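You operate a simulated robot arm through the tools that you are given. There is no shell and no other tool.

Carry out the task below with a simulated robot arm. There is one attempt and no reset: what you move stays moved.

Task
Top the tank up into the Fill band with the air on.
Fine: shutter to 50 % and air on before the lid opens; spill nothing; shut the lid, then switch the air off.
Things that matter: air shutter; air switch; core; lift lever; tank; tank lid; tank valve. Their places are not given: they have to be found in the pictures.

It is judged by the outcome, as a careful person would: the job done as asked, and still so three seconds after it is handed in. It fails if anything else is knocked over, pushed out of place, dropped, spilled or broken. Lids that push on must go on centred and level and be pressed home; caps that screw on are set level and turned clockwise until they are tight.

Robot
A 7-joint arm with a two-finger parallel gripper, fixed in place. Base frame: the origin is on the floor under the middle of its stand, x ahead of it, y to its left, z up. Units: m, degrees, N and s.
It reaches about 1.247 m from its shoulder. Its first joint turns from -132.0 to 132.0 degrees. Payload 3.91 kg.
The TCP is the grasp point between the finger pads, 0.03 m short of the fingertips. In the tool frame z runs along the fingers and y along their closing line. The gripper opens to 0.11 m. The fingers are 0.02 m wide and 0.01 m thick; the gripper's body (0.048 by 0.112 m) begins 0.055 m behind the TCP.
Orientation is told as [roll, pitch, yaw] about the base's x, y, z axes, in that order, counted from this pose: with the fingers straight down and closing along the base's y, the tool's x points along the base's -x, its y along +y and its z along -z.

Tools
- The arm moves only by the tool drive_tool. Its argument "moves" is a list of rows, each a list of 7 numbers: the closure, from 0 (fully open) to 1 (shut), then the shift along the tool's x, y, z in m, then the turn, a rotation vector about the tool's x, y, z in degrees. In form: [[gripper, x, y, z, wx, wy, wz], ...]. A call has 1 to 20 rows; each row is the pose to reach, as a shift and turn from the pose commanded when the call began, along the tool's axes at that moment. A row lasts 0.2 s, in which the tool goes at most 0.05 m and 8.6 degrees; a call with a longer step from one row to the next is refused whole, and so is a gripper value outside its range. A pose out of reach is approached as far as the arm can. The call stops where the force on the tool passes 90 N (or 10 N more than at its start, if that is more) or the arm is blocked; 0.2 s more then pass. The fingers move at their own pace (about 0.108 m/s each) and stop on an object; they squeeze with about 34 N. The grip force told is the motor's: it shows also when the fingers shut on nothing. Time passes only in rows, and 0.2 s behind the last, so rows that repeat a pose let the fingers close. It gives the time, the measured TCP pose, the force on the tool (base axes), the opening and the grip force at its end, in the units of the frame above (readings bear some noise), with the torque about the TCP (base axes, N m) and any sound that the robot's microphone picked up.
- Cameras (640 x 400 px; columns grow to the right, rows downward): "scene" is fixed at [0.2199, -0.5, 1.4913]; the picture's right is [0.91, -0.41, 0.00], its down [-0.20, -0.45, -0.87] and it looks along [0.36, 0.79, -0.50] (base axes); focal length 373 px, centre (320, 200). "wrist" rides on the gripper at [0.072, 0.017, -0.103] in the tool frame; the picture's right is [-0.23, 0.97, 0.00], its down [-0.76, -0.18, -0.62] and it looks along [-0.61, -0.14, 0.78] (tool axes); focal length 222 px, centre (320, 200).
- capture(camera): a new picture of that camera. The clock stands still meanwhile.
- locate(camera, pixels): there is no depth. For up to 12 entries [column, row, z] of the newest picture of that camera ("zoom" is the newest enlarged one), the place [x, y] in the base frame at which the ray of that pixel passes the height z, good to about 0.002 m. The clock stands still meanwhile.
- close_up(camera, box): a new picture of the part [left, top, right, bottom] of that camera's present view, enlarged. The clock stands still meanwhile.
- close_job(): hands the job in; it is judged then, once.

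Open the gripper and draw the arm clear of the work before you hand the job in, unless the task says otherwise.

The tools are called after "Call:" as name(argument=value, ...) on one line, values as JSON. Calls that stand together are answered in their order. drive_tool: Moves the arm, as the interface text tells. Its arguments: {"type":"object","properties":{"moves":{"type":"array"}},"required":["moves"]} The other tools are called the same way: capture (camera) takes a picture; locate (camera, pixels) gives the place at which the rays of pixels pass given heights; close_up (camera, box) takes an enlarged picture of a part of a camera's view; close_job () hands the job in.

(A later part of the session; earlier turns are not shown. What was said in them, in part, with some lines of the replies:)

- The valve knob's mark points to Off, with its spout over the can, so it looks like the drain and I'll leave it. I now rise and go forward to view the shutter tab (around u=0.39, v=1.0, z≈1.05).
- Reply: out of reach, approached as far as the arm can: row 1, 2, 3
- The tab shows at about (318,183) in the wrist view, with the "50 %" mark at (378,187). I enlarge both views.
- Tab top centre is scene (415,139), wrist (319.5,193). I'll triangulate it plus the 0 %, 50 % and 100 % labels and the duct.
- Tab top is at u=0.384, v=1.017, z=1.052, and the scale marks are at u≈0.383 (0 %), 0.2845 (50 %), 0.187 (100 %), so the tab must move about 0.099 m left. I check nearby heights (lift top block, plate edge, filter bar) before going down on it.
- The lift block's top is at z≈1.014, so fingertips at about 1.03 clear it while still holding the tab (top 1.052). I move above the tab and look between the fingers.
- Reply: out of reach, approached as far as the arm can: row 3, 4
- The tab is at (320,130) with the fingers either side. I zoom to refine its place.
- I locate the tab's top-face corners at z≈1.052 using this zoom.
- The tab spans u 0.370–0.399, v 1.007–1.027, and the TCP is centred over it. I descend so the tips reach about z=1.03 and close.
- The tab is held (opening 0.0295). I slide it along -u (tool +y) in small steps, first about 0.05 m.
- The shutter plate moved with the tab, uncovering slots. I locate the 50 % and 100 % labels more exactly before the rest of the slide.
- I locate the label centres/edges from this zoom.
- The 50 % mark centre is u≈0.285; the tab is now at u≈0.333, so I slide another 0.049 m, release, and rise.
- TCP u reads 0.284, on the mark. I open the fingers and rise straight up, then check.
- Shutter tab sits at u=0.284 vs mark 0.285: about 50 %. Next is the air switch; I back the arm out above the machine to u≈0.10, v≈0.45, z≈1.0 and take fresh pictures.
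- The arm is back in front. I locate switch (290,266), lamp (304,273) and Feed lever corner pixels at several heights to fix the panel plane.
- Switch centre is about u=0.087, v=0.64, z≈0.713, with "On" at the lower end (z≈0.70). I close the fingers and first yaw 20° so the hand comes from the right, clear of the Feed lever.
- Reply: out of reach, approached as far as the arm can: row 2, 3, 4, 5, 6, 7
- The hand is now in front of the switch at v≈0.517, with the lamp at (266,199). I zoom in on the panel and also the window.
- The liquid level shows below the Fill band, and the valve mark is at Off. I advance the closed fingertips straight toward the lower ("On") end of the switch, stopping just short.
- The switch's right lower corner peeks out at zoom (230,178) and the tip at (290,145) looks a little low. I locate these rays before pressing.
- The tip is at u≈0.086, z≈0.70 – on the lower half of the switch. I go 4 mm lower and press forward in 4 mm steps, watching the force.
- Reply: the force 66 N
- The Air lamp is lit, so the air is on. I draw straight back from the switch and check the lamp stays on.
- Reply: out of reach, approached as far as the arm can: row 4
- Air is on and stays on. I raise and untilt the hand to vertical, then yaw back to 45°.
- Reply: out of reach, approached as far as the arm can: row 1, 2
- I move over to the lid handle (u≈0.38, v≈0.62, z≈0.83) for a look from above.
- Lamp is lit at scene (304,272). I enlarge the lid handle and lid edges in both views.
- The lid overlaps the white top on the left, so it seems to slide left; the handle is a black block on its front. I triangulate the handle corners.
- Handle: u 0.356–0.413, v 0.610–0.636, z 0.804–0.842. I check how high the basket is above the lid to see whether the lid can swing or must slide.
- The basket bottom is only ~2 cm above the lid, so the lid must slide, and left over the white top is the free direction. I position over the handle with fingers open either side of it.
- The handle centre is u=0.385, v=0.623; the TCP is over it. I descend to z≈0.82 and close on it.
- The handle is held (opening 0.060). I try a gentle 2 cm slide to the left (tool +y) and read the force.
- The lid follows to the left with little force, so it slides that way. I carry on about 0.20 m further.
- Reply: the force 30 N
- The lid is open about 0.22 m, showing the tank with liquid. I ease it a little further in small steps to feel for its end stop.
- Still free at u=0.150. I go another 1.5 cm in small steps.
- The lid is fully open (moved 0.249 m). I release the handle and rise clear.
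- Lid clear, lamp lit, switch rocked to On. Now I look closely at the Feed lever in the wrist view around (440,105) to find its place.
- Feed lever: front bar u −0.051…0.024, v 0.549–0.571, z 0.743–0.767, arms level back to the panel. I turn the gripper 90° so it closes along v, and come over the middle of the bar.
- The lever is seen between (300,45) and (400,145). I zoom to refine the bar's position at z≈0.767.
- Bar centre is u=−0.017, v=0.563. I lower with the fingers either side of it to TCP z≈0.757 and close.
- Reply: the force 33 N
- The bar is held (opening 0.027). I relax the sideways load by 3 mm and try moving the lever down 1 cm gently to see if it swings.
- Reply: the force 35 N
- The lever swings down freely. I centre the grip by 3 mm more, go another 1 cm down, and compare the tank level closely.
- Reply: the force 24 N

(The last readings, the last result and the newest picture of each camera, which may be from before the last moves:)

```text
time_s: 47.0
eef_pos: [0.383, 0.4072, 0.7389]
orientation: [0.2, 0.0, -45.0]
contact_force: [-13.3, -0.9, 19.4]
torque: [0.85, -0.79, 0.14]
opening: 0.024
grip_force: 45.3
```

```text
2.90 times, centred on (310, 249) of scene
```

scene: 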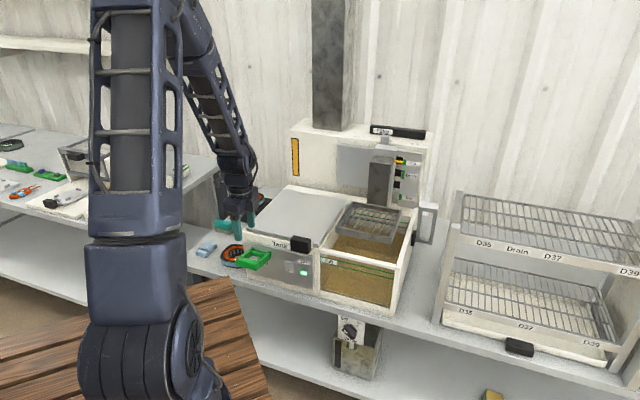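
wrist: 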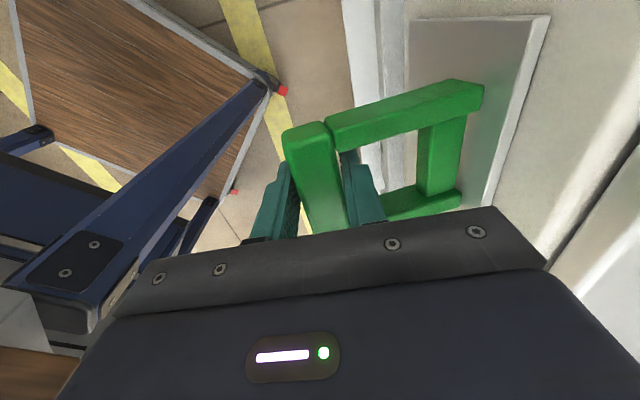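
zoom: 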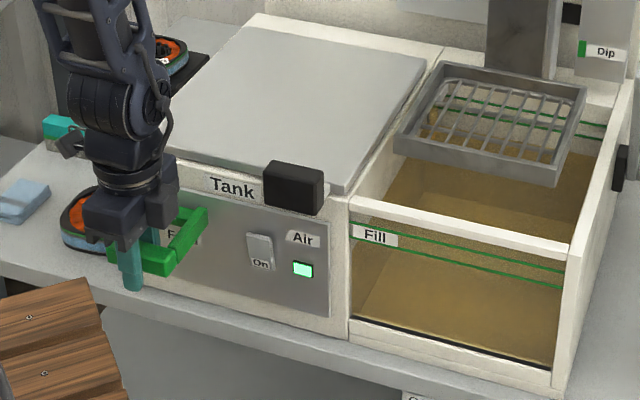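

No level change visible yet at about 13° of lever angle. I continue downward along the arc another 2 cm and compare again.

Call:
drive_tool(moves=[[1, 0, 0.001, 0.005, 0, 0, 0], [1, 0, 0.003, 0.01, 0, 0, 0], [1, 0, 0.005, 0.015, 0, 0, 0], [1, 0, 0.008, 0.02, 0, 0, 0]])

Call:
close_up(camera="scene", box=[315, 235, 415, 310])

Call:
close_up(camera="scene", box=[200, 180, 420, 318])

Call:
capture(camera="wrist")

```text
time_s: 48.0
eef_pos: [0.385, 0.408, 0.716]
orientation: [-0.4, -0.1, -44.9]
contact_force: [-45.3, -22.6, 0.2]
torque: [0.54, -0.76, -0.92]
opening: 0.029
grip_force: 45.4
```

```text
5.33 times, centred on (365, 272) of scene
```

zoom: 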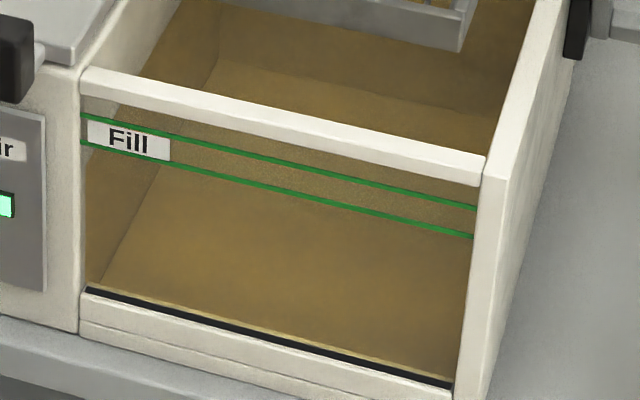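

```text
2.90 times, centred on (310, 249) of scene
```

zoom: 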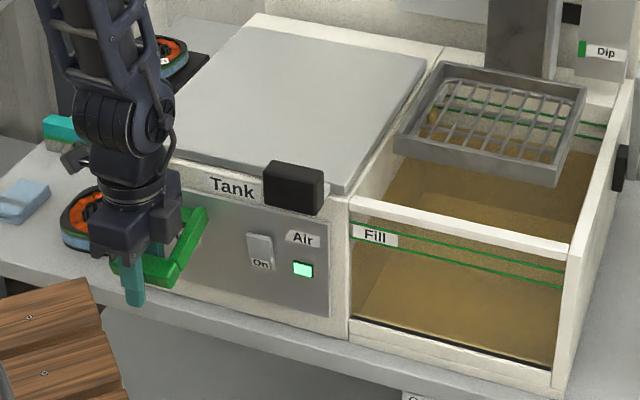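

```text
taken
```

wrist: 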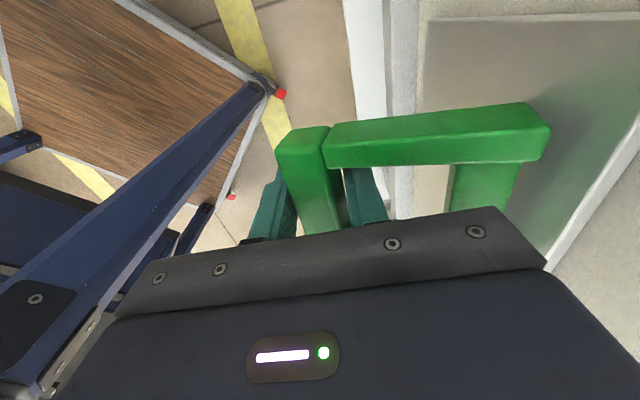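

The lever is now roughly 30° down with no level change seen. I zoom on the lever itself to judge its angle and pivot.

Call:
close_up(camera="scene", box=[225, 230, 305, 290])

Call:
close_up(camera="scene", box=[330, 200, 420, 268])

Call:
close_up(camera="scene", box=[320, 305, 400, 390])

```text
6.67 times, centred on (265, 260) of scene
```

zoom: 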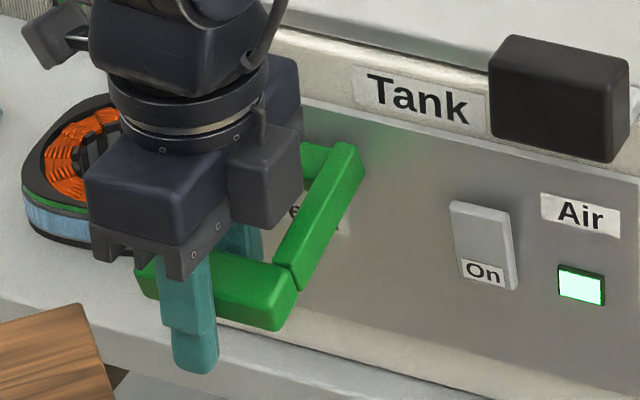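

```text
5.88 times, centred on (375, 234) of scene
```

zoom: 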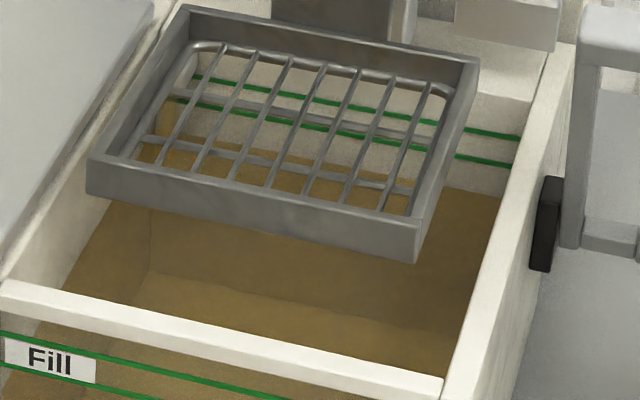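

```text
4.71 times, centred on (360, 348) of scene
```

zoom: 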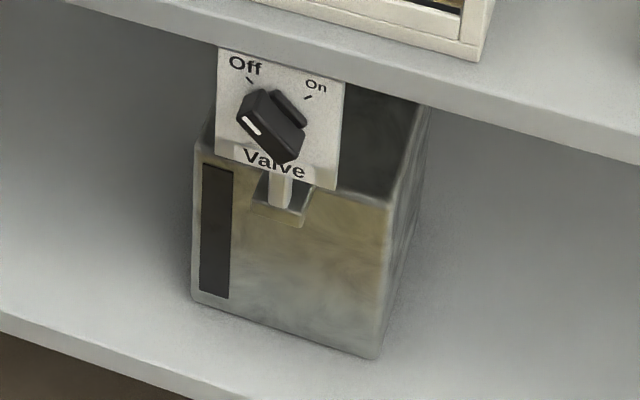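

The liquid line on the back wall is clear at zoom (500,192), about 1.3 band-widths below the lower green line; the lever is only ~20° down so far. I continue down the arc to about 35° and check again.

Call:
drive_tool(moves=[[1, 0, -0.001, 0.005, 0, 0, 0], [1, 0, 0.002, 0.01, 0, 0, 0], [1, 0, 0.004, 0.015, 0, 0, 0], [1, 0, 0.0066, 0.02, 0, 0, 0]])

Call:
close_up(camera="scene", box=[330, 200, 420, 268])

Call:
close_up(camera="scene", box=[225, 230, 305, 290])

```text
time_s: 48.8
eef_pos: [0.3874, 0.4092, 0.7032]
orientation: [-0.7, -0.1, -45.0]
contact_force: [-13.0, -15.3, 36.6]
torque: [0.54, -0.54, -0.07]
opening: 0.0303
grip_force: 44.5
stopped in row 3: the force on the tool passed its limit at 97 N (the readings are from after the stop); the commanded pose is now the measured one
```

```text
5.88 times, centred on (375, 234) of scene
```

zoom: 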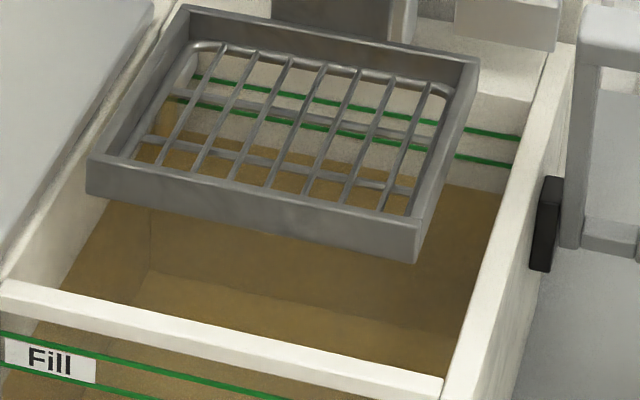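

```text
6.67 times, centred on (265, 260) of scene
```

zoom: 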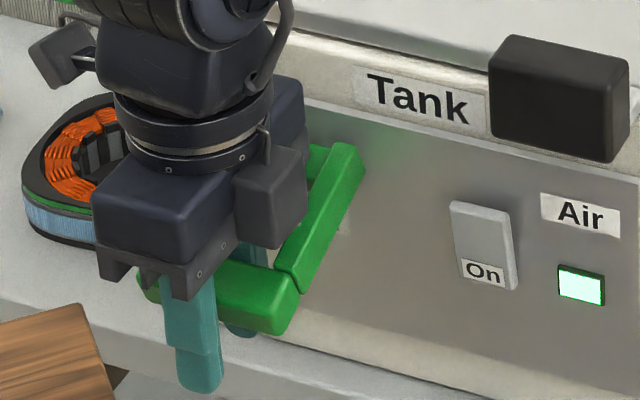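

The call stopped at 97 N, perhaps the lever's end stop. I zoom strongly on the liquid line at the tank's back right to compare over time.

Call:
close_up(camera="scene", box=[390, 215, 425, 245])

Call:
drive_tool(moves=[[1, 0, 0, 0, 0, 0, 0], [1, 0, 0, 0, 0, 0, 0], [1, 0, 0, 0, 0, 0, 0]])

Call:
close_up(camera="scene", box=[390, 215, 425, 245])

```text
13.33 times, centred on (408, 230) of scene
```

zoom: 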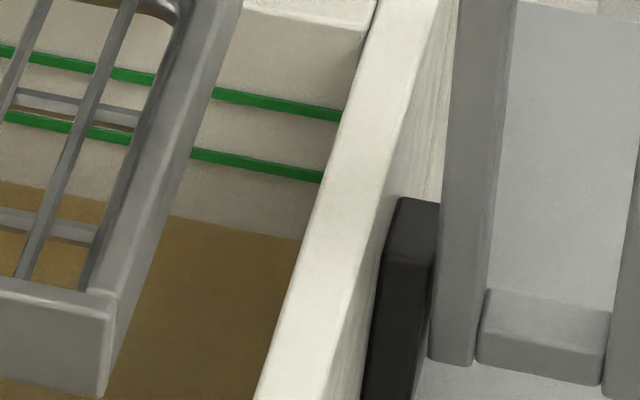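

```text
time_s: 49.6
eef_pos: [0.3866, 0.409, 0.7029]
orientation: [-0.6, -0.1, -45.0]
contact_force: [-19.8, -21.0, 35.4]
torque: [0.7, -0.59, -0.04]
opening: 0.0302
grip_force: 44.5
```

```text
13.33 times, centred on (408, 230) of scene
```

zoom: 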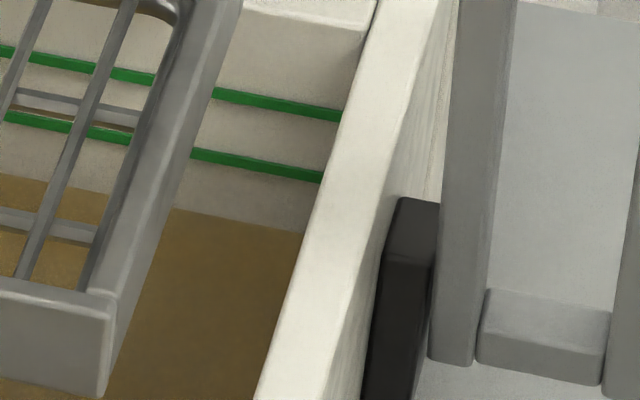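

The line rose from row 240 to 232 in 0.8 s, so the Feed lever fills the tank. Target is mid-band (row ≈140 at this zoom); I hold the lever for 2.6 s and check again.

Call:
drive_tool(moves=[[1, 0, 0, 0, 0, 0, 0], [1, 0, 0, 0, 0, 0, 0], [1, 0, 0, 0, 0, 0, 0], [1, 0, 0, 0, 0, 0, 0], [1, 0, 0, 0, 0, 0, 0], [1, 0, 0, 0, 0, 0, 0], [1, 0, 0, 0, 0, 0, 0], [1, 0, 0, 0, 0, 0, 0], [1, 0, 0, 0, 0, 0, 0], [1, 0, 0, 0, 0, 0, 0], [1, 0, 0, 0, 0, 0, 0], [1, 0, 0, 0, 0, 0, 0]])

Call:
close_up(camera="scene", box=[390, 215, 425, 245])

Call:
close_up(camera="scene", box=[200, 180, 420, 318])

```text
time_s: 52.2
eef_pos: [0.3862, 0.4084, 0.7013]
orientation: [-0.5, -0.1, -45.0]
contact_force: [-32.6, -31.3, 20.1]
torque: [0.8, -0.78, -0.11]
opening: 0.0301
grip_force: 44.9
```

```text
13.33 times, centred on (408, 230) of scene
```

zoom: 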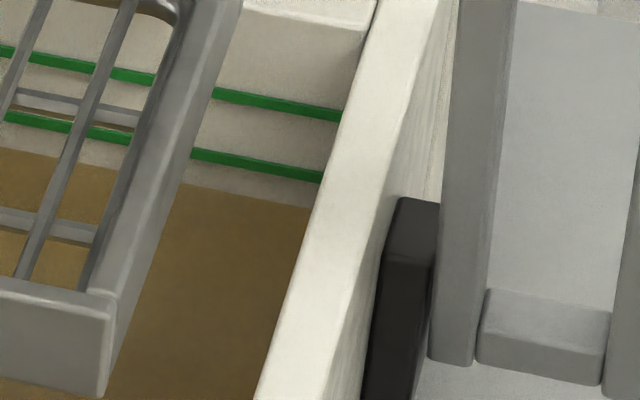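

```text
2.90 times, centred on (310, 249) of scene
```

zoom: 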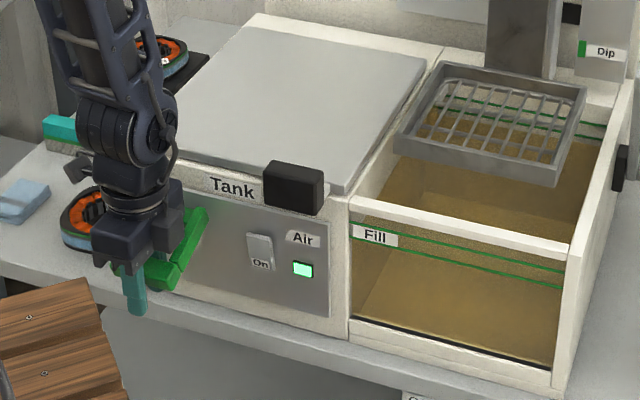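

The level rises about 10 px/s; now at row ≈207, lower line at ≈172. I hold 3.8 s more.

Call:
drive_tool(moves=[[1, 0, 0, 0, 0, 0, 0], [1, 0, 0, 0, 0, 0, 0], [1, 0, 0, 0, 0, 0, 0], [1, 0, 0, 0, 0, 0, 0], [1, 0, 0, 0, 0, 0, 0], [1, 0, 0, 0, 0, 0, 0], [1, 0, 0, 0, 0, 0, 0], [1, 0, 0, 0, 0, 0, 0], [1, 0, 0, 0, 0, 0, 0], [1, 0, 0, 0, 0, 0, 0], [1, 0, 0, 0, 0, 0, 0], [1, 0, 0, 0, 0, 0, 0], [1, 0, 0, 0, 0, 0, 0], [1, 0, 0, 0, 0, 0, 0], [1, 0, 0, 0, 0, 0, 0], [1, 0, 0, 0, 0, 0, 0], [1, 0, 0, 0, 0, 0, 0], [1, 0, 0, 0, 0, 0, 0]])

Call:
close_up(camera="scene", box=[390, 215, 425, 245])

Call:
close_up(camera="scene", box=[315, 235, 415, 310])

```text
time_s: 56.0
eef_pos: [0.3869, 0.4089, 0.7023]
orientation: [-0.5, -0.2, -45.0]
contact_force: [-37.4, -29.7, 11.2]
torque: [0.87, -0.97, -0.09]
opening: 0.0304
grip_force: 45.5
```

```text
13.33 times, centred on (408, 230) of scene
```

zoom: 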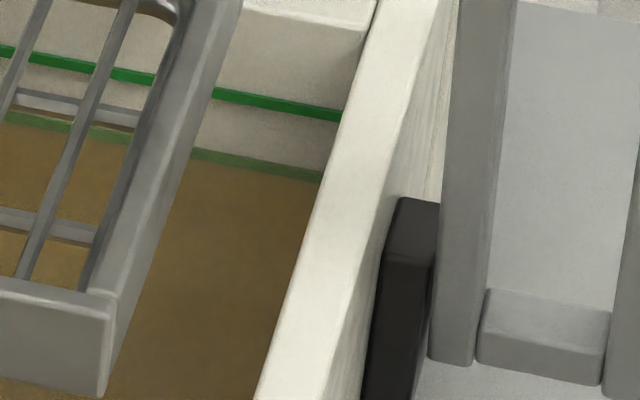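

```text
5.33 times, centred on (365, 272) of scene
```

zoom: 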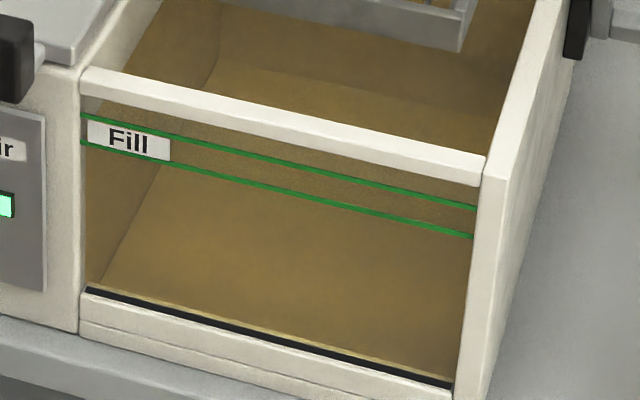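

The level is just over the lower line (row ≈166). I hold 1.8 s more toward mid-band and then swing the lever back up.

Call:
drive_tool(moves=[[1, 0, -0.001, 0, 0, 0, 0], [1, 0, -0.002, 0, 0, 0, 0], [1, 0, -0.002, 0, 0, 0, 0], [1, 0, -0.002, 0, 0, 0, 0], [1, 0, -0.002, 0, 0, 0, 0], [1, 0, -0.002, 0, 0, 0, 0], [1, 0, -0.002, 0, 0, 0, 0], [1, 0, -0.002, 0, 0, 0, 0], [1, 0, -0.002, 0, 0, 0, 0], [1, 0, -0.004, -0.012, 0, 0, 0], [1, 0, -0.006, -0.024, 0, 0, 0], [1, 0, -0.008, -0.036, 0, 0, 0], [1, 0, -0.009, -0.046, 0, 0, 0], [1, 0, -0.0095, -0.054, 0, 0, 0]])

Call:
close_up(camera="scene", box=[390, 215, 425, 245])

Call:
close_up(camera="scene", box=[225, 230, 305, 290])

```text
time_s: 59.0
eef_pos: [0.3845, 0.4068, 0.7569]
orientation: [-0.3, 0.0, -45.1]
contact_force: [35.8, 35.2, -31.0]
torque: [-0.89, 0.61, 0.36]
opening: 0.0276
grip_force: 45.2
```

```text
13.33 times, centred on (408, 230) of scene
```

zoom: 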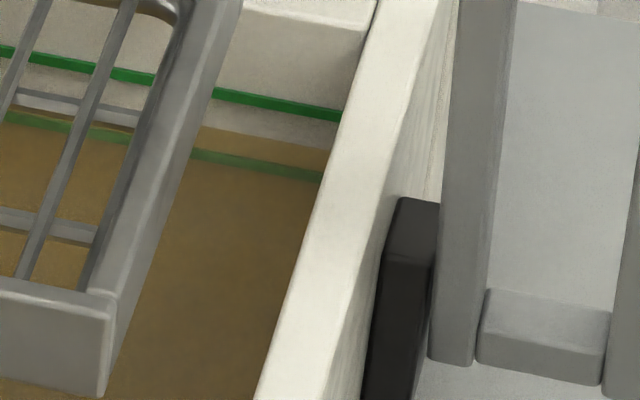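

```text
6.67 times, centred on (265, 260) of scene
```

zoom: 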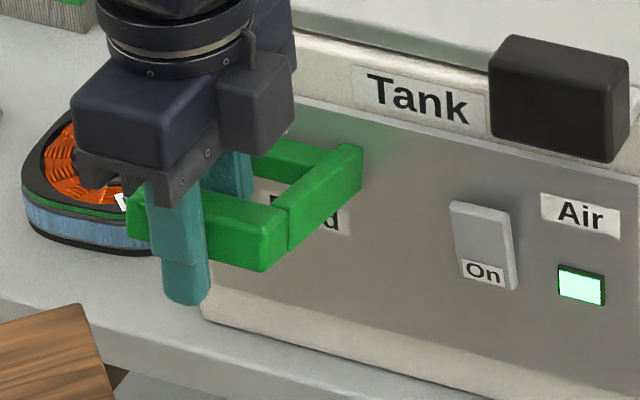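

The level is mid-band (row ≈148 between lines at 114 and 174), and the lever is back level against its stop. I relax the load, open the fingers and rise, then check that the level is steady.

Call:
drive_tool(moves=[[1, 0, 0.002, 0.002, 0, 0, 0], [0.8, 0, 0.004, 0.002, 0, 0, 0], [0.5, 0, 0.004, 0.002, 0, 0, 0], [0.45, 0, 0.004, 0.002, 0, 0, 0], [0.45, 0, 0.004, 0.002, 0, 0, 0]])

Call:
close_up(camera="scene", box=[390, 215, 425, 245])

Call:
close_up(camera="scene", box=[225, 230, 305, 290])

Call:
capture(camera="wrist")

```text
time_s: 60.2
eef_pos: [0.3836, 0.4064, 0.7556]
orientation: [-0.7, 0.0, -45.1]
contact_force: [0.2, -0.1, -0.3]
torque: [-0.01, 0.0, -0.02]
opening: 0.0606
grip_force: 0.1
```

```text
13.33 times, centred on (408, 230) of scene
```

zoom: 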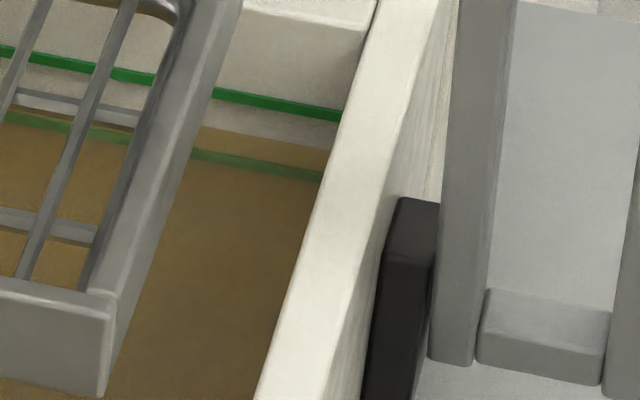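

```text
6.67 times, centred on (265, 260) of scene
```

zoom: 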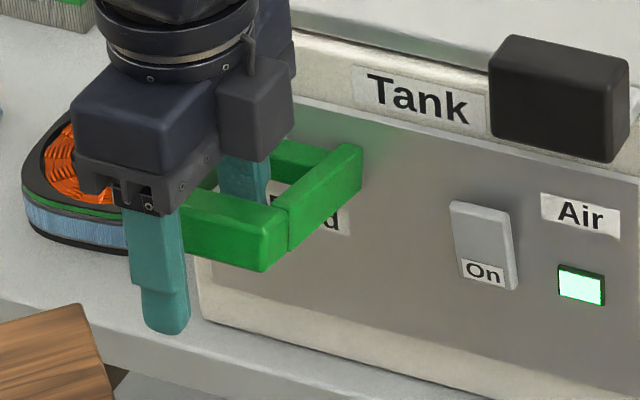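

```text
taken
```

wrist: 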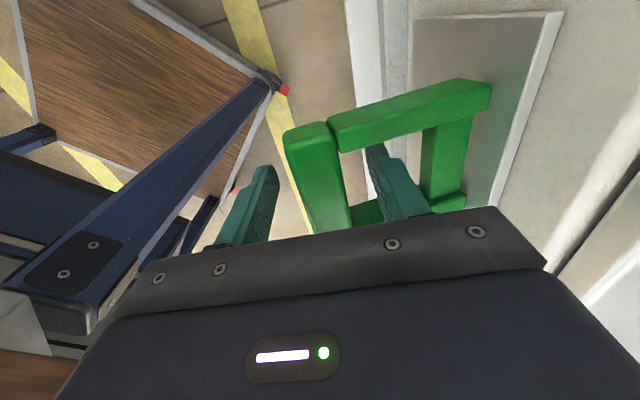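

Level and lever are steady. I rise clear, turn the gripper back and go over the lid handle (now at u≈0.136, v≈0.623).

Call:
drive_tool(moves=[[0.45, 0, 0, -0.03, 0, 0, 0], [0.45, 0, 0, -0.07, 0, 0, 0], [0.45, 0, 0, -0.115, 0, 0, 0], [0.45, 0, 0, -0.155, 0, 0, 0], [0.3, 0, 0, -0.175, 0, 0, -8], [0.1, -0.014, 0.006, -0.175, 0, 0, -16], [0, -0.028, 0.012, -0.175, 0, 0, -24], [0, -0.042, 0.018, -0.175, 0, 0, -32], [0, -0.056, 0.024, -0.175, 0, 0, -40], [0, -0.07, 0.03, -0.175, 0, 0, -48], [0, -0.084, 0.036, -0.175, 0, 0, -56], [0, -0.098, 0.042, -0.175, 0, 0, -64], [0, -0.112, 0.048, -0.175, 0, 0, -72], [0, -0.126, 0.054, -0.175, 0, 0, -80], [0, -0.14, 0.059, -0.175, 0, 0, -87], [0, -0.152, 0.0635, -0.175, 0, 0, -90], [0, -0.152, 0.0635, -0.175, 0, 0, -90]])

Call:
capture(camera="wrist")

Call:
close_up(camera="scene", box=[390, 215, 425, 245])

Call:
close_up(camera="scene", box=[200, 180, 420, 318])

```text
time_s: 63.8
eef_pos: [0.5388, 0.3462, 0.9282]
orientation: [-0.1, 0.6, 45.1]
contact_force: [-0.6, -0.5, 0.2]
torque: [-0.01, 0.01, 0.01]
opening: 0.11
grip_force: 0.1
```

```text
taken
```

wrist: 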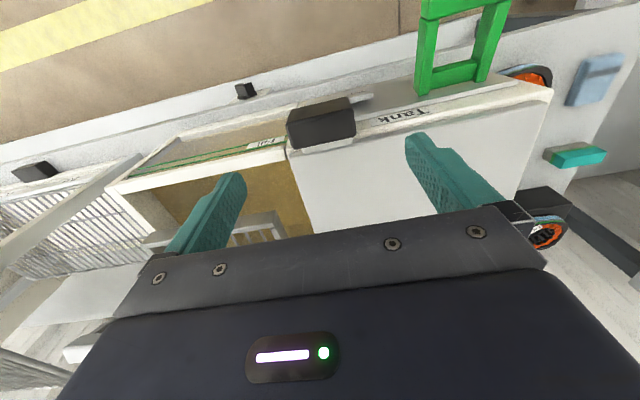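

```text
13.33 times, centred on (408, 230) of scene
```

zoom: 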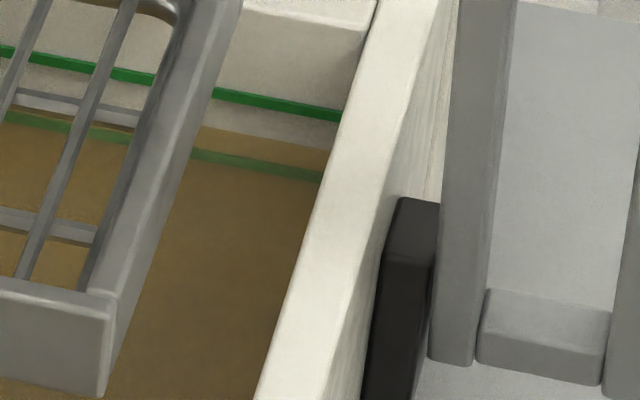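

```text
2.90 times, centred on (310, 249) of scene
```

zoom: 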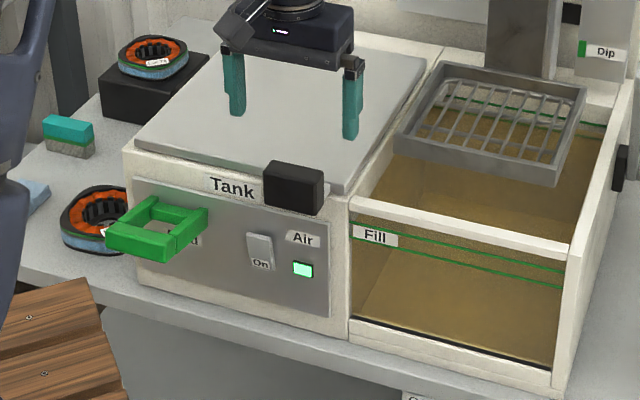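

Level is unchanged at mid-band. I zoom on the handle to verify alignment before gripping.

Call:
close_up(camera="wrist", box=[260, 80, 400, 170])

```text
4.44 times, centred on (330, 125) of wrist
```

zoom: 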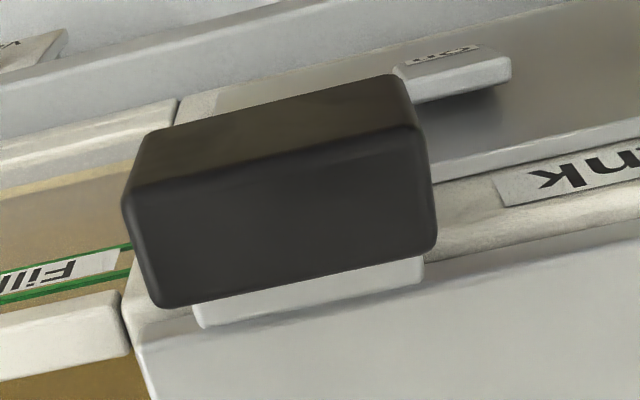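

Call:
locate(camera="zoom", pixels=[[435, 245, 0.842], [163, 305, 0.842], [125, 198, 0.842], [415, 128, 0.842]])

```text
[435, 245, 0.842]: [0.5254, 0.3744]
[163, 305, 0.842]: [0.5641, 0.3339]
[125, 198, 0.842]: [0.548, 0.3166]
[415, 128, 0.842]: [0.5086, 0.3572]
```

Handle centre is u=0.135, v=0.624. I descend on it and close the fingers.

Call:
drive_tool(moves=[[0, 0.002, 0.001, 0.03, 0, 0, 0], [0, 0.002, 0.001, 0.06, 0, 0, 0], [0, 0.002, 0.001, 0.09, 0, 0, 0], [0, 0.002, 0.001, 0.106, 0, 0, 0], [0.5, 0.002, 0.001, 0.106, 0, 0, 0], [1, 0.002, 0.001, 0.106, 0, 0, 0], [1, 0.002, 0.001, 0.106, 0, 0, 0]])

Call:
drive_tool(moves=[[1, 0, -0.006, 0, 0, 0, 0], [1, 0, -0.018, 0, 0, 0, 0], [1, 0, -0.03, 0, 0, 0, 0], [1, 0, -0.0425, 0, 0, 0, 0], [1, 0, -0.055, 0, 0, 0, 0], [1, 0, -0.0675, 0, 0, 0, 0], [1, 0, -0.08, 0, 0, 0, 0], [1, 0, -0.0925, 0, 0, 0, 0], [1, 0, -0.105, 0, 0, 0, 0], [1, 0, -0.1175, 0, 0, 0, 0], [1, 0, -0.13, 0, 0, 0, 0], [1, 0, -0.1425, 0, 0, 0, 0], [1, 0, -0.155, 0, 0, 0, 0], [1, 0, -0.1675, 0, 0, 0, 0], [1, 0, -0.18, 0, 0, 0, 0], [1, 0, -0.1925, 0, 0, 0, 0], [1, 0, -0.205, 0, 0, 0, 0], [1, 0, -0.2175, 0, 0, 0, 0]])

Call:
close_up(camera="scene", box=[230, 130, 450, 310])

```text
time_s: 65.4
eef_pos: [0.5352, 0.3436, 0.8224]
orientation: [-0.1, 0.6, 45.0]
contact_force: [-0.8, 1.7, -4.9]
torque: [1.21, -0.04, -0.12]
opening: 0.06
grip_force: 44.6
```

```text
time_s: 69.2
eef_pos: [0.6902, 0.1901, 0.824]
orientation: [-0.1, 0.5, 45.1]
contact_force: [5.7, 3.4, -6.0]
torque: [1.38, 0.22, -0.09]
opening: 0.0598
grip_force: 45.0
```

```text
2.22 times, centred on (340, 220) of scene
```

zoom: 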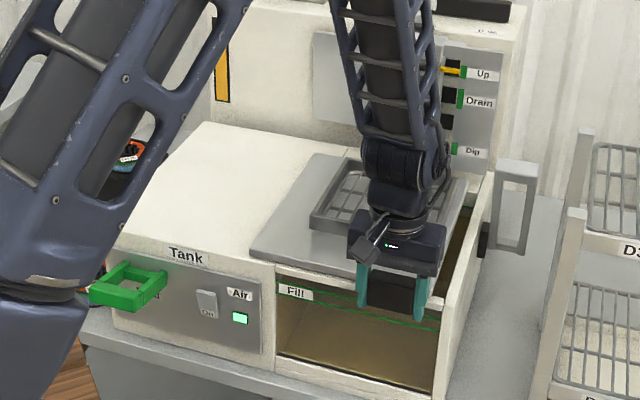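

TCP u=0.354; the shut position was 0.385. I slide the last 3 cm in small steps to the stop.

Call:
drive_tool(moves=[[1, 0, -0.007, 0, 0, 0, 0], [1, 0, -0.014, 0, 0, 0, 0], [1, 0, -0.021, 0, 0, 0, 0], [1, 0, -0.027, 0, 0, 0, 0], [1, 0, -0.031, 0, 0, 0, 0], [1, 0, -0.033, 0, 0, 0, 0]])

Call:
close_up(camera="scene", box=[230, 130, 450, 310])

```text
time_s: 70.6
eef_pos: [0.7127, 0.1672, 0.8227]
orientation: [-0.1, 0.7, 45.0]
contact_force: [-5.8, 6.4, 5.0]
torque: [-0.39, 1.19, -0.39]
opening: 0.0602
grip_force: 45.2
```

```text
2.22 times, centred on (340, 220) of scene
```

zoom: 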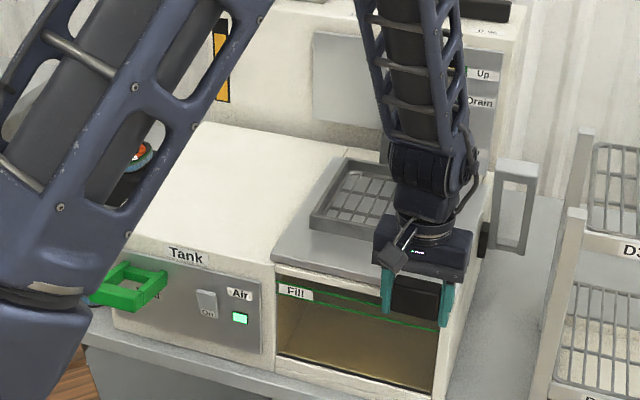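

Back at u=0.386. I nudge 3 mm more to confirm it is against the closed stop.

Call:
drive_tool(moves=[[1, 0, -0.0015, 0, 0, 0, 0], [1, 0, -0.003, 0, 0, 0, 0]])

```text
time_s: 71.2
eef_pos: [0.7116, 0.1672, 0.8219]
orientation: [0.0, 0.8, 45.1]
contact_force: [-29.5, 24.6, -1.7]
torque: [0.88, -0.88, -1.06]
opening: 0.0602
grip_force: 44.7
```

Resistance of ~38 N at the same place: the lid is against its closed stop. I relax, open the fingers and rise.

Call:
drive_tool(moves=[[1, 0, 0.003, 0, 0, 0, 0], [0.5, 0, 0.003, 0, 0, 0, 0], [0, 0, 0.003, 0, 0, 0, 0], [0, 0, 0.003, 0, 0, 0, 0], [0, 0, 0.003, -0.04, 0, 0, 0], [0, 0, 0.003, -0.08, 0, 0, 0], [0, 0.04, 0.003, -0.12, 0, 0, 0], [0, 0.08, 0.003, -0.15, 0, 0, 0], [0, 0.1, 0.003, -0.16, 0, 0, 0]])

Call:
capture(camera="wrist")

Call:
capture(camera="scene")

Call:
close_up(camera="scene", box=[310, 190, 430, 310])

```text
refused: row 7 steps farther than a row can; nothing moved
```

```text
taken
```

wrist: 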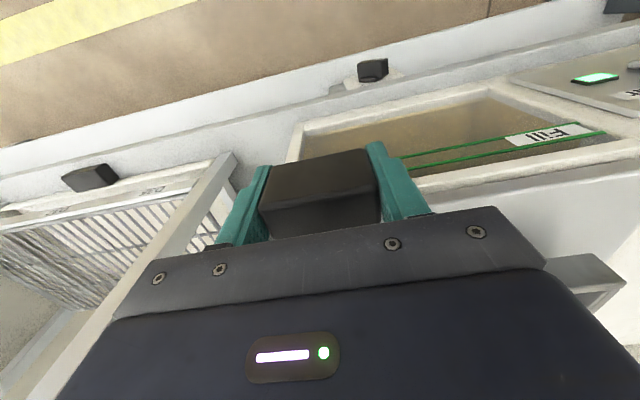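

```text
taken
```

scene: 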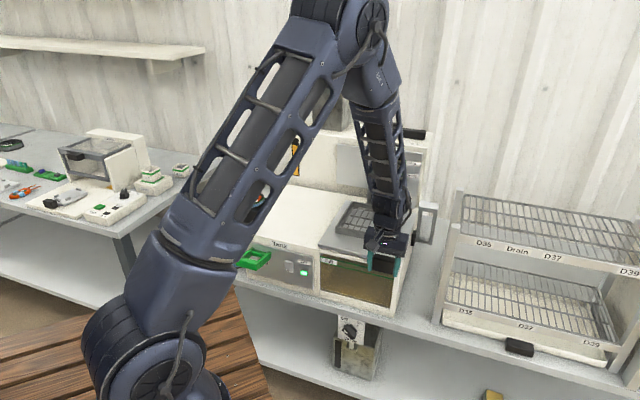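

```text
3.33 times, centred on (370, 250) of scene
```

zoom: 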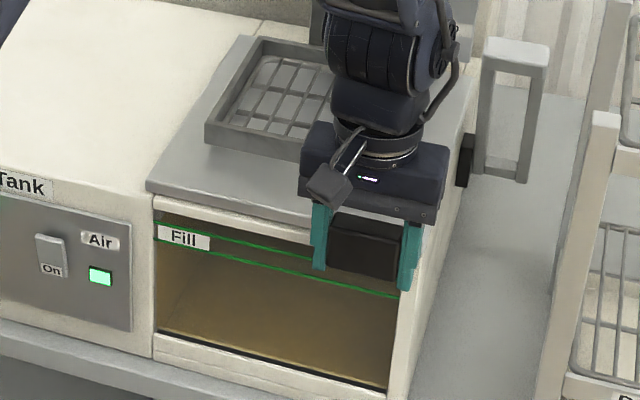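

That call was refused for a step that was too long. I repeat it with shorter steps: relax, open, rise, then back out.

Call:
drive_tool(moves=[[1, 0, 0.003, 0, 0, 0, 0], [0.5, 0, 0.003, 0, 0, 0, 0], [0, 0, 0.003, 0, 0, 0, 0], [0, 0, 0.003, 0, 0, 0, 0], [0, 0, 0.003, -0.04, 0, 0, 0], [0, 0, 0.003, -0.08, 0, 0, 0], [0, 0.03, 0.003, -0.11, 0, 0, 0], [0, 0.06, 0.003, -0.14, 0, 0, 0], [0, 0.09, 0.003, -0.16, 0, 0, 0]])

Call:
capture(camera="wrist")

Call:
capture(camera="scene")

Call:
close_up(camera="scene", box=[310, 190, 430, 310])

```text
time_s: 73.2
eef_pos: [0.6507, 0.1052, 0.9848]
orientation: [-0.1, 0.6, 45.2]
contact_force: [0.3, -0.1, 0.0]
torque: [0.03, 0.02, 0.0]
opening: 0.1099
grip_force: 0.1
```

```text
taken
```

wrist: 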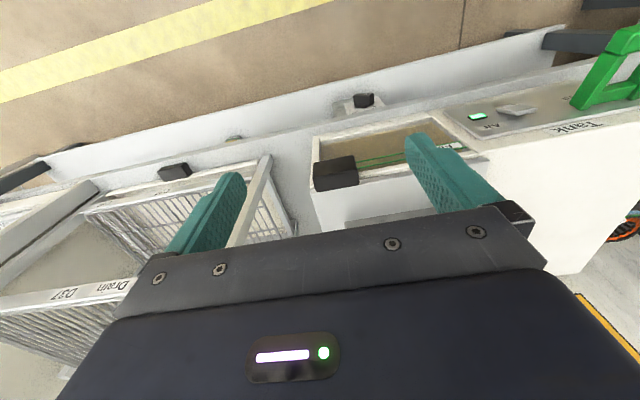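

```text
taken
```

scene: 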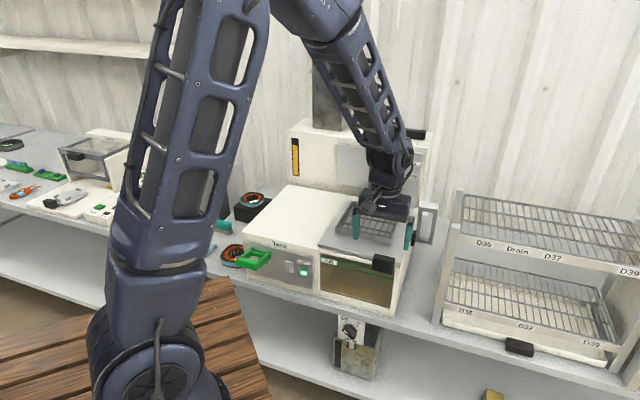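

```text
3.33 times, centred on (370, 250) of scene
```

zoom: 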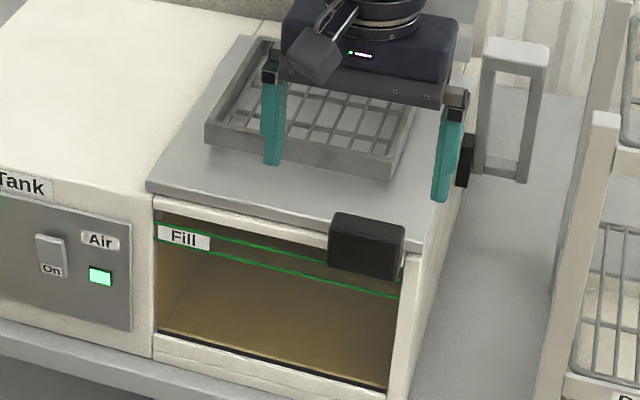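

The lid is shut again as at the start, with the lamp still lit. Next I switch the air off by pressing the upper end of the rocker: go back to the same approach point, close the fingers and yaw 20°.

Call:
drive_tool(moves=[[0.3, 0.011, 0.041, -0.002, 0, 0, 0], [0.6, 0.022, 0.082, -0.004, 0, 0, 0], [1, 0.033, 0.123, -0.007, 0, 0, 0], [1, 0.044, 0.164, -0.009, 0, 0, 0], [1, 0.055, 0.205, -0.011, 0, 0, 0], [1, 0.066, 0.246, -0.013, 0, 0, 0], [1, 0.078, 0.2854, -0.015, 0, 0, 0], [1, 0.078, 0.2854, -0.015, 0, 0, 0]])

Call:
drive_tool(moves=[[1, 0, 0, 0, 0, 0, -7], [1, 0, 0, 0, 0, 0, -14], [1, 0, 0, 0, 0, 0, -20], [1, 0, 0, 0, 0, 0, -20]])

```text
time_s: 75.0
eef_pos: [0.3912, 0.252, 1.0005]
orientation: [-0.2, 0.5, 45.1]
contact_force: [0.0, -0.2, 0.4]
torque: [0.01, 0.02, -0.02]
opening: 0.0002
grip_force: 33.2
```

```text
time_s: 76.0
eef_pos: [0.3922, 0.2503, 1.0002]
orientation: [0.1, 0.6, 65.0]
contact_force: [-0.4, 0.3, -0.4]
torque: [0.01, 0.02, -0.02]
opening: 0.0
grip_force: 34.1
```

I tilt the hand 45° while lowering, this time about 2.5 cm higher, aiming at the upper end of the rocker.

Call:
drive_tool(moves=[[1, 0, 0, 0.043, 0, -7.6, 0], [1, 0, 0, 0.086, 0, -15.2, 0], [1, 0, 0, 0.129, 0, -22.8, 0], [1, 0, 0, 0.172, 0, -30.4, 0], [1, 0, 0, 0.215, 0, -38, 0], [1, 0, 0, 0.255, 0, -45.6, 0], [1, -0.025, -0.008, 0.258, 0, -45.6, 0], [1, -0.055, -0.02, 0.258, 0, -45.6, 0], [1, -0.055, -0.02, 0.258, 0, -45.6, 0]])

Call:
capture(camera="wrist")

Call:
close_up(camera="wrist", box=[0, 100, 320, 300])

Call:
close_up(camera="wrist", box=[220, 120, 440, 245])

```text
time_s: 78.0
eef_pos: [0.4416, 0.2994, 0.7361]
orientation: [0.3, -44.9, 64.9]
contact_force: [-0.3, -0.3, 0.8]
torque: [0.02, -0.04, -0.06]
opening: 0.0
grip_force: 33.2
out of reach, approached as far as the arm can: row 2, 3, 4, 5, 6, 7, 8, 9
```

```text
taken
```

wrist: 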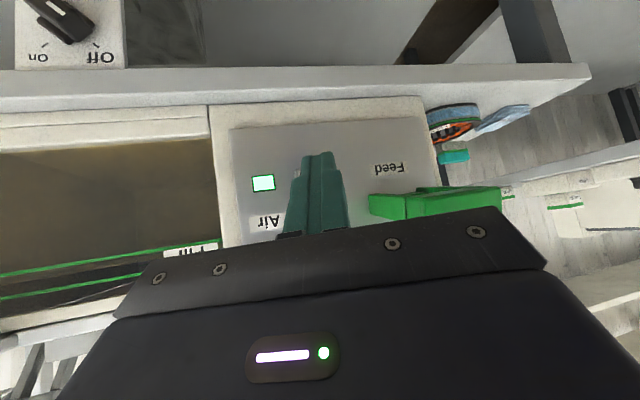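

```text
2.00 times, centred on (160, 200) of wrist
```

zoom: 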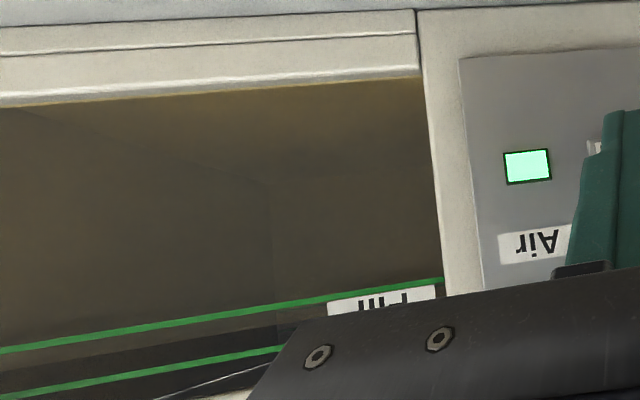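

```text
2.91 times, centred on (330, 182) of wrist
```

zoom: 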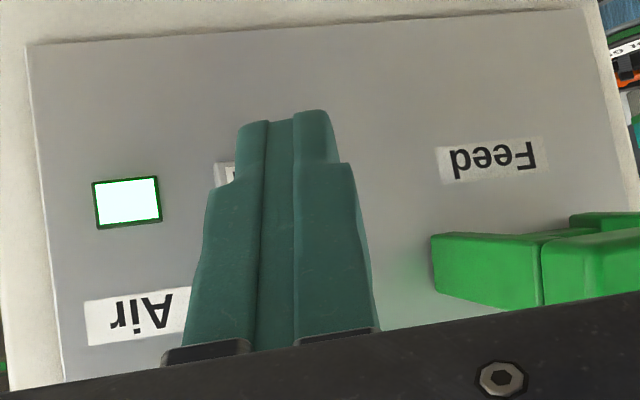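

The window view shows the liquid line between the two green lines. I advance the fingertips toward the upper end of the rocker, stopping short to check the pose.

Call:
drive_tool(moves=[[1, -0.0137, -0.0053, 0.0137, 0, 0, 0], [1, -0.0274, -0.0105, 0.0274, 0, 0, 0], [1, -0.0411, -0.0158, 0.0411, 0, 0, 0], [1, -0.0411, -0.0158, 0.0411, 0, 0, 0]])

Call:
close_up(camera="wrist", box=[220, 100, 440, 245])

```text
time_s: 79.0
eef_pos: [0.4803, 0.3441, 0.7374]
orientation: [0.1, -45.1, 64.8]
contact_force: [0.3, 0.6, -0.1]
torque: [0.01, -0.05, 0.0]
opening: 0.0
grip_force: 33.8
```

```text
2.76 times, centred on (330, 172) of wrist
```

zoom: 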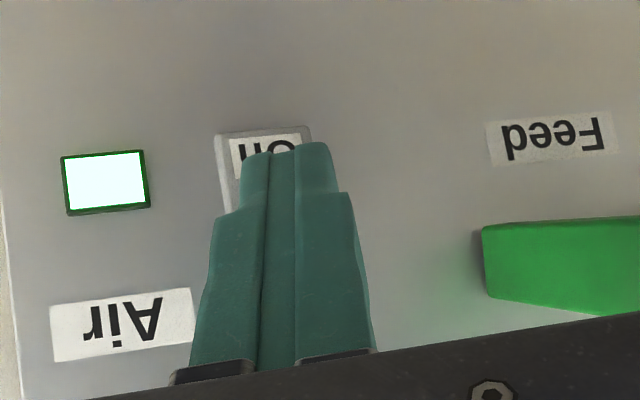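

The tip is at z≈0.723 on the rocker's upper half; I go 5 mm higher and press forward in 4 mm steps.

Call:
drive_tool(moves=[[1, -0.0062, -0.0014, -0.0008, 0, 0, 0], [1, -0.0088, -0.0027, 0.0018, 0, 0, 0], [1, -0.0115, -0.0041, 0.0045, 0, 0, 0], [1, -0.0141, -0.0055, 0.0071, 0, 0, 0], [1, -0.0168, -0.0068, 0.0098, 0, 0, 0]])

Call:
close_up(camera="wrist", box=[220, 100, 440, 245])

```text
time_s: 80.2
eef_pos: [0.4933, 0.3592, 0.7401]
orientation: [0.3, -44.9, 65.0]
contact_force: [-2.3, -4.2, 3.1]
torque: [0.03, -0.04, -0.02]
opening: 0.0001
grip_force: 34.1
```

```text
2.76 times, centred on (330, 172) of wrist
```

zoom: 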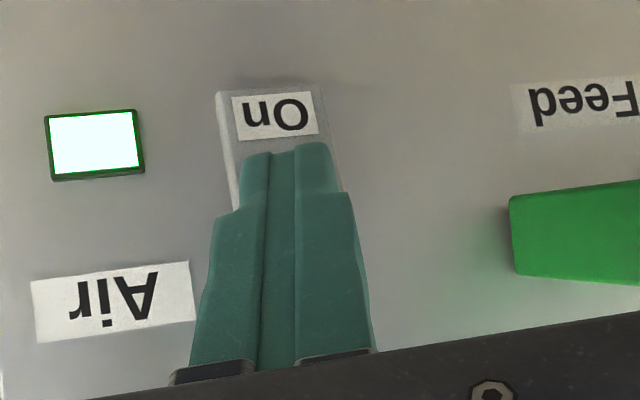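

Contact has just begun (about 5 N), lamp still lit. I press further in 3 mm steps.

Call:
drive_tool(moves=[[1, -0.002, -0.001, 0.002, 0, 0, 0], [1, -0.004, -0.0021, 0.004, 0, 0, 0], [1, -0.006, -0.0031, 0.006, 0, 0, 0]])

Call:
close_up(camera="wrist", box=[220, 100, 440, 245])

```text
time_s: 81.1
eef_pos: [0.4949, 0.3613, 0.7415]
orientation: [0.5, -44.6, 64.8]
contact_force: [-14.7, -22.9, 29.3]
torque: [0.3, -0.4, -0.16]
opening: 0.0
grip_force: 33.7
stopped in row 3: the force on the tool passed its limit at 92 N (the readings are from after the stop); the commanded pose is now the measured one
```

```text
2.76 times, centred on (330, 172) of wrist
```

zoom: 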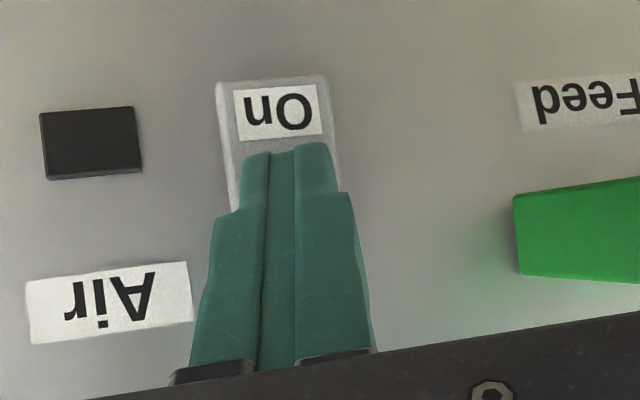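

The Air lamp has gone dark: the air is off. I draw straight back from the switch.

Call:
drive_tool(moves=[[1, 0.0133, 0.0068, -0.0133, 0, 0, 0], [1, 0.033, 0.017, -0.033, 0, 0, 0], [1, 0.055, 0.028, -0.055, 0, 0, 0]])

Call:
capture(camera="wrist")

Call:
close_up(camera="wrist", box=[0, 140, 300, 330])

```text
time_s: 81.9
eef_pos: [0.4388, 0.3048, 0.7388]
orientation: [0.5, -44.5, 64.8]
contact_force: [-0.4, 0.7, -0.3]
torque: [-0.03, -0.02, -0.03]
opening: 0.0001
grip_force: 34.0
```

```text
taken
```

wrist: 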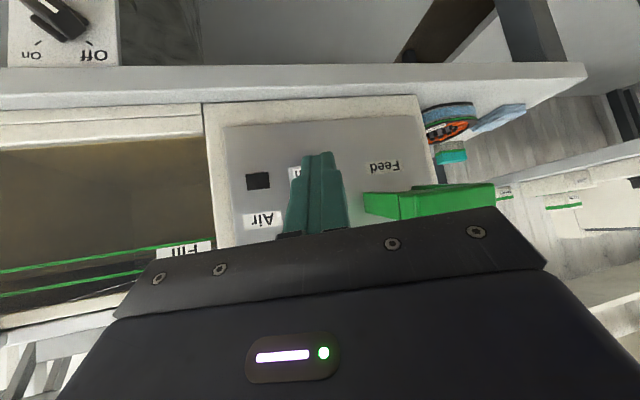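

```text
2.11 times, centred on (150, 235) of wrist
```

zoom: 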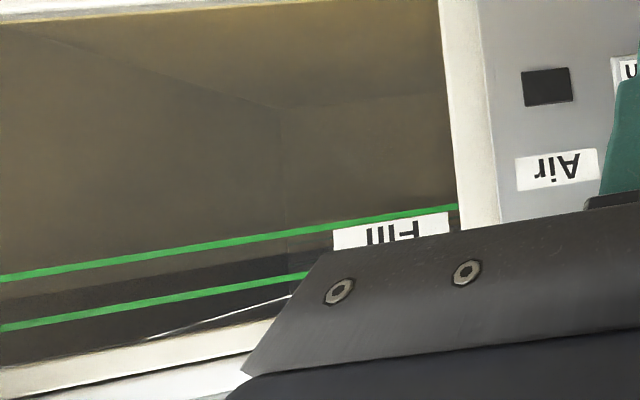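

The window shows the liquid line between the green lines and the lamp is off. I raise and untilt the hand, moving clear of the machine.

Call:
drive_tool(moves=[[1, -0.03, 0, -0.033, 0, 7.4, 0], [1, -0.06, 0, -0.066, 0, 14.8, 0], [1, -0.092, 0, -0.099, 0, 22.2, 0], [1, -0.125, 0, -0.132, 0, 29.6, 0], [1, -0.158, 0, -0.165, 0, 37, 0], [1, -0.19, 0, -0.198, 0, 44.5, 0], [0.5, -0.19, 0, -0.198, 0, 44.5, 0], [0, -0.19, 0, -0.198, 0, 44.5, 0]])

Call:
capture(camera="scene")

Call:
capture(camera="wrist")

```text
time_s: 83.7
eef_pos: [0.4361, 0.3014, 1.0153]
orientation: [0.4, 0.0, 65.2]
contact_force: [0.3, 0.4, 0.7]
torque: [0.0, -0.02, -0.04]
opening: 0.1099
grip_force: 0.1
out of reach, approached as far as the arm can: row 1
```

```text
taken
```

scene: 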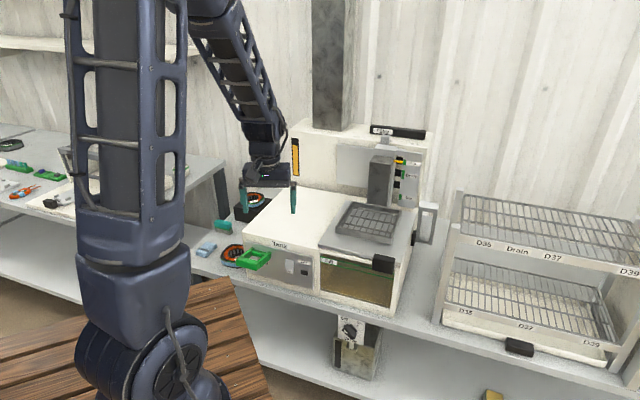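

```text
taken
```

wrist: 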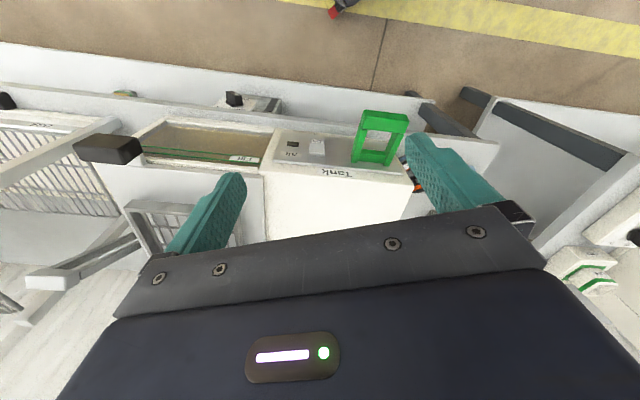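

I draw the arm further up and back from the machine, and check shutter, lid, lamp, lever and level in close-ups.

Call:
drive_tool(moves=[[0, 0.02, 0, -0.03, 0, 0, 0], [0, 0.04, 0, -0.06, 0, 0, 0], [0, 0.06, 0, -0.09, 0, 0, 0], [0, 0.06, 0, -0.12, 0, 0, 0], [0, 0.06, 0, -0.15, 0, 0, 0]])

Call:
close_up(camera="scene", box=[230, 110, 450, 310])

Call:
close_up(camera="scene", box=[340, 110, 450, 170])

Call:
close_up(camera="scene", box=[230, 225, 420, 310])

Call:
close_up(camera="scene", box=[320, 305, 400, 390])

```text
time_s: 84.9
eef_pos: [0.4124, 0.2444, 1.165]
orientation: [0.3, 0.0, 65.1]
contact_force: [0.0, 0.7, 0.0]
torque: [-0.03, 0.0, -0.02]
opening: 0.1096
grip_force: 0.0
```

```text
2.00 times, centred on (340, 210) of scene
```

zoom: 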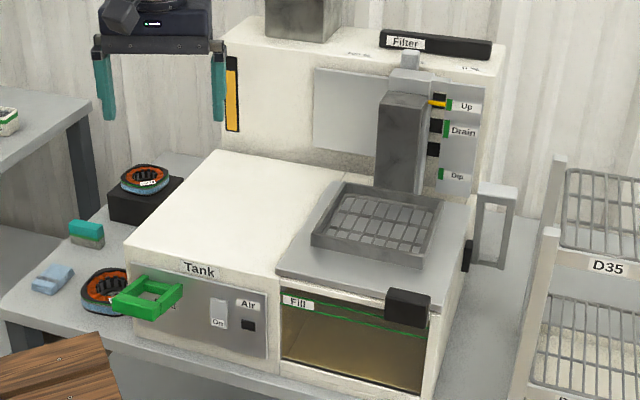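

```text
5.82 times, centred on (395, 140) of scene
```

zoom: 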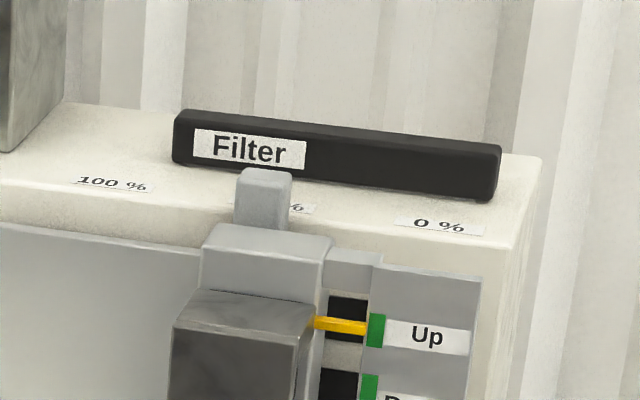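

```text
3.37 times, centred on (325, 268) of scene
```

zoom: 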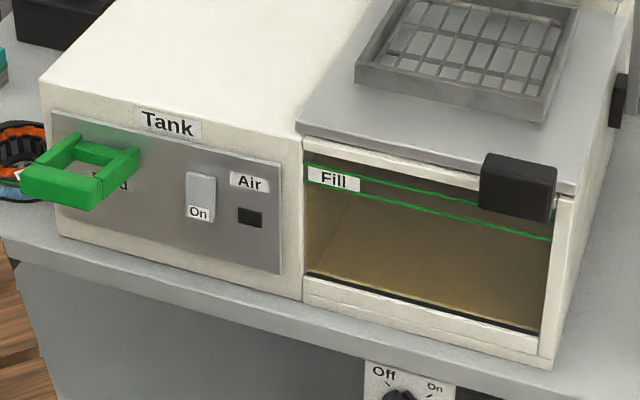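

```text
4.71 times, centred on (360, 348) of scene
```

zoom: 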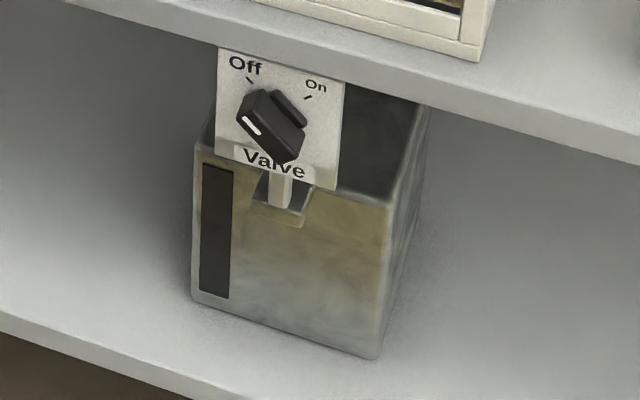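

All checks agree: the shutter is at 50 %, the lid is shut, the lamp is off, the Feed lever is back in its start position, the valve is Off, and the last window view showed the level in the Fill band. The gripper is open and clear, so I hand the job in.

Call:
close_job()

```text
The job is handed in.
```

The tank is topped up to about the middle of the Fill band, and I've handed the job in; I haven't seen the judge's result.

1. **Before opening:** I slid the shutter tab to the 50 % mark (measured about 50.5 % of its travel), then switched the air on; its lamp lit.
2. **Filling:** I slid the lid fully open to the left and held the green Feed lever down until the level was mid-band, about 44 % of the way up. I then put the lever back level, and the level stayed steady.
3. **Closing:** I slid the lid shut against its stop, then switched the air off; the lamp went dark.

I saw no spills in the pictures, and nothing else was moved. I left the "Valve" knob under the bench at Off, because its spout runs into the can below and it looks like a drain. The gripper is open and the arm is clear of the machine.
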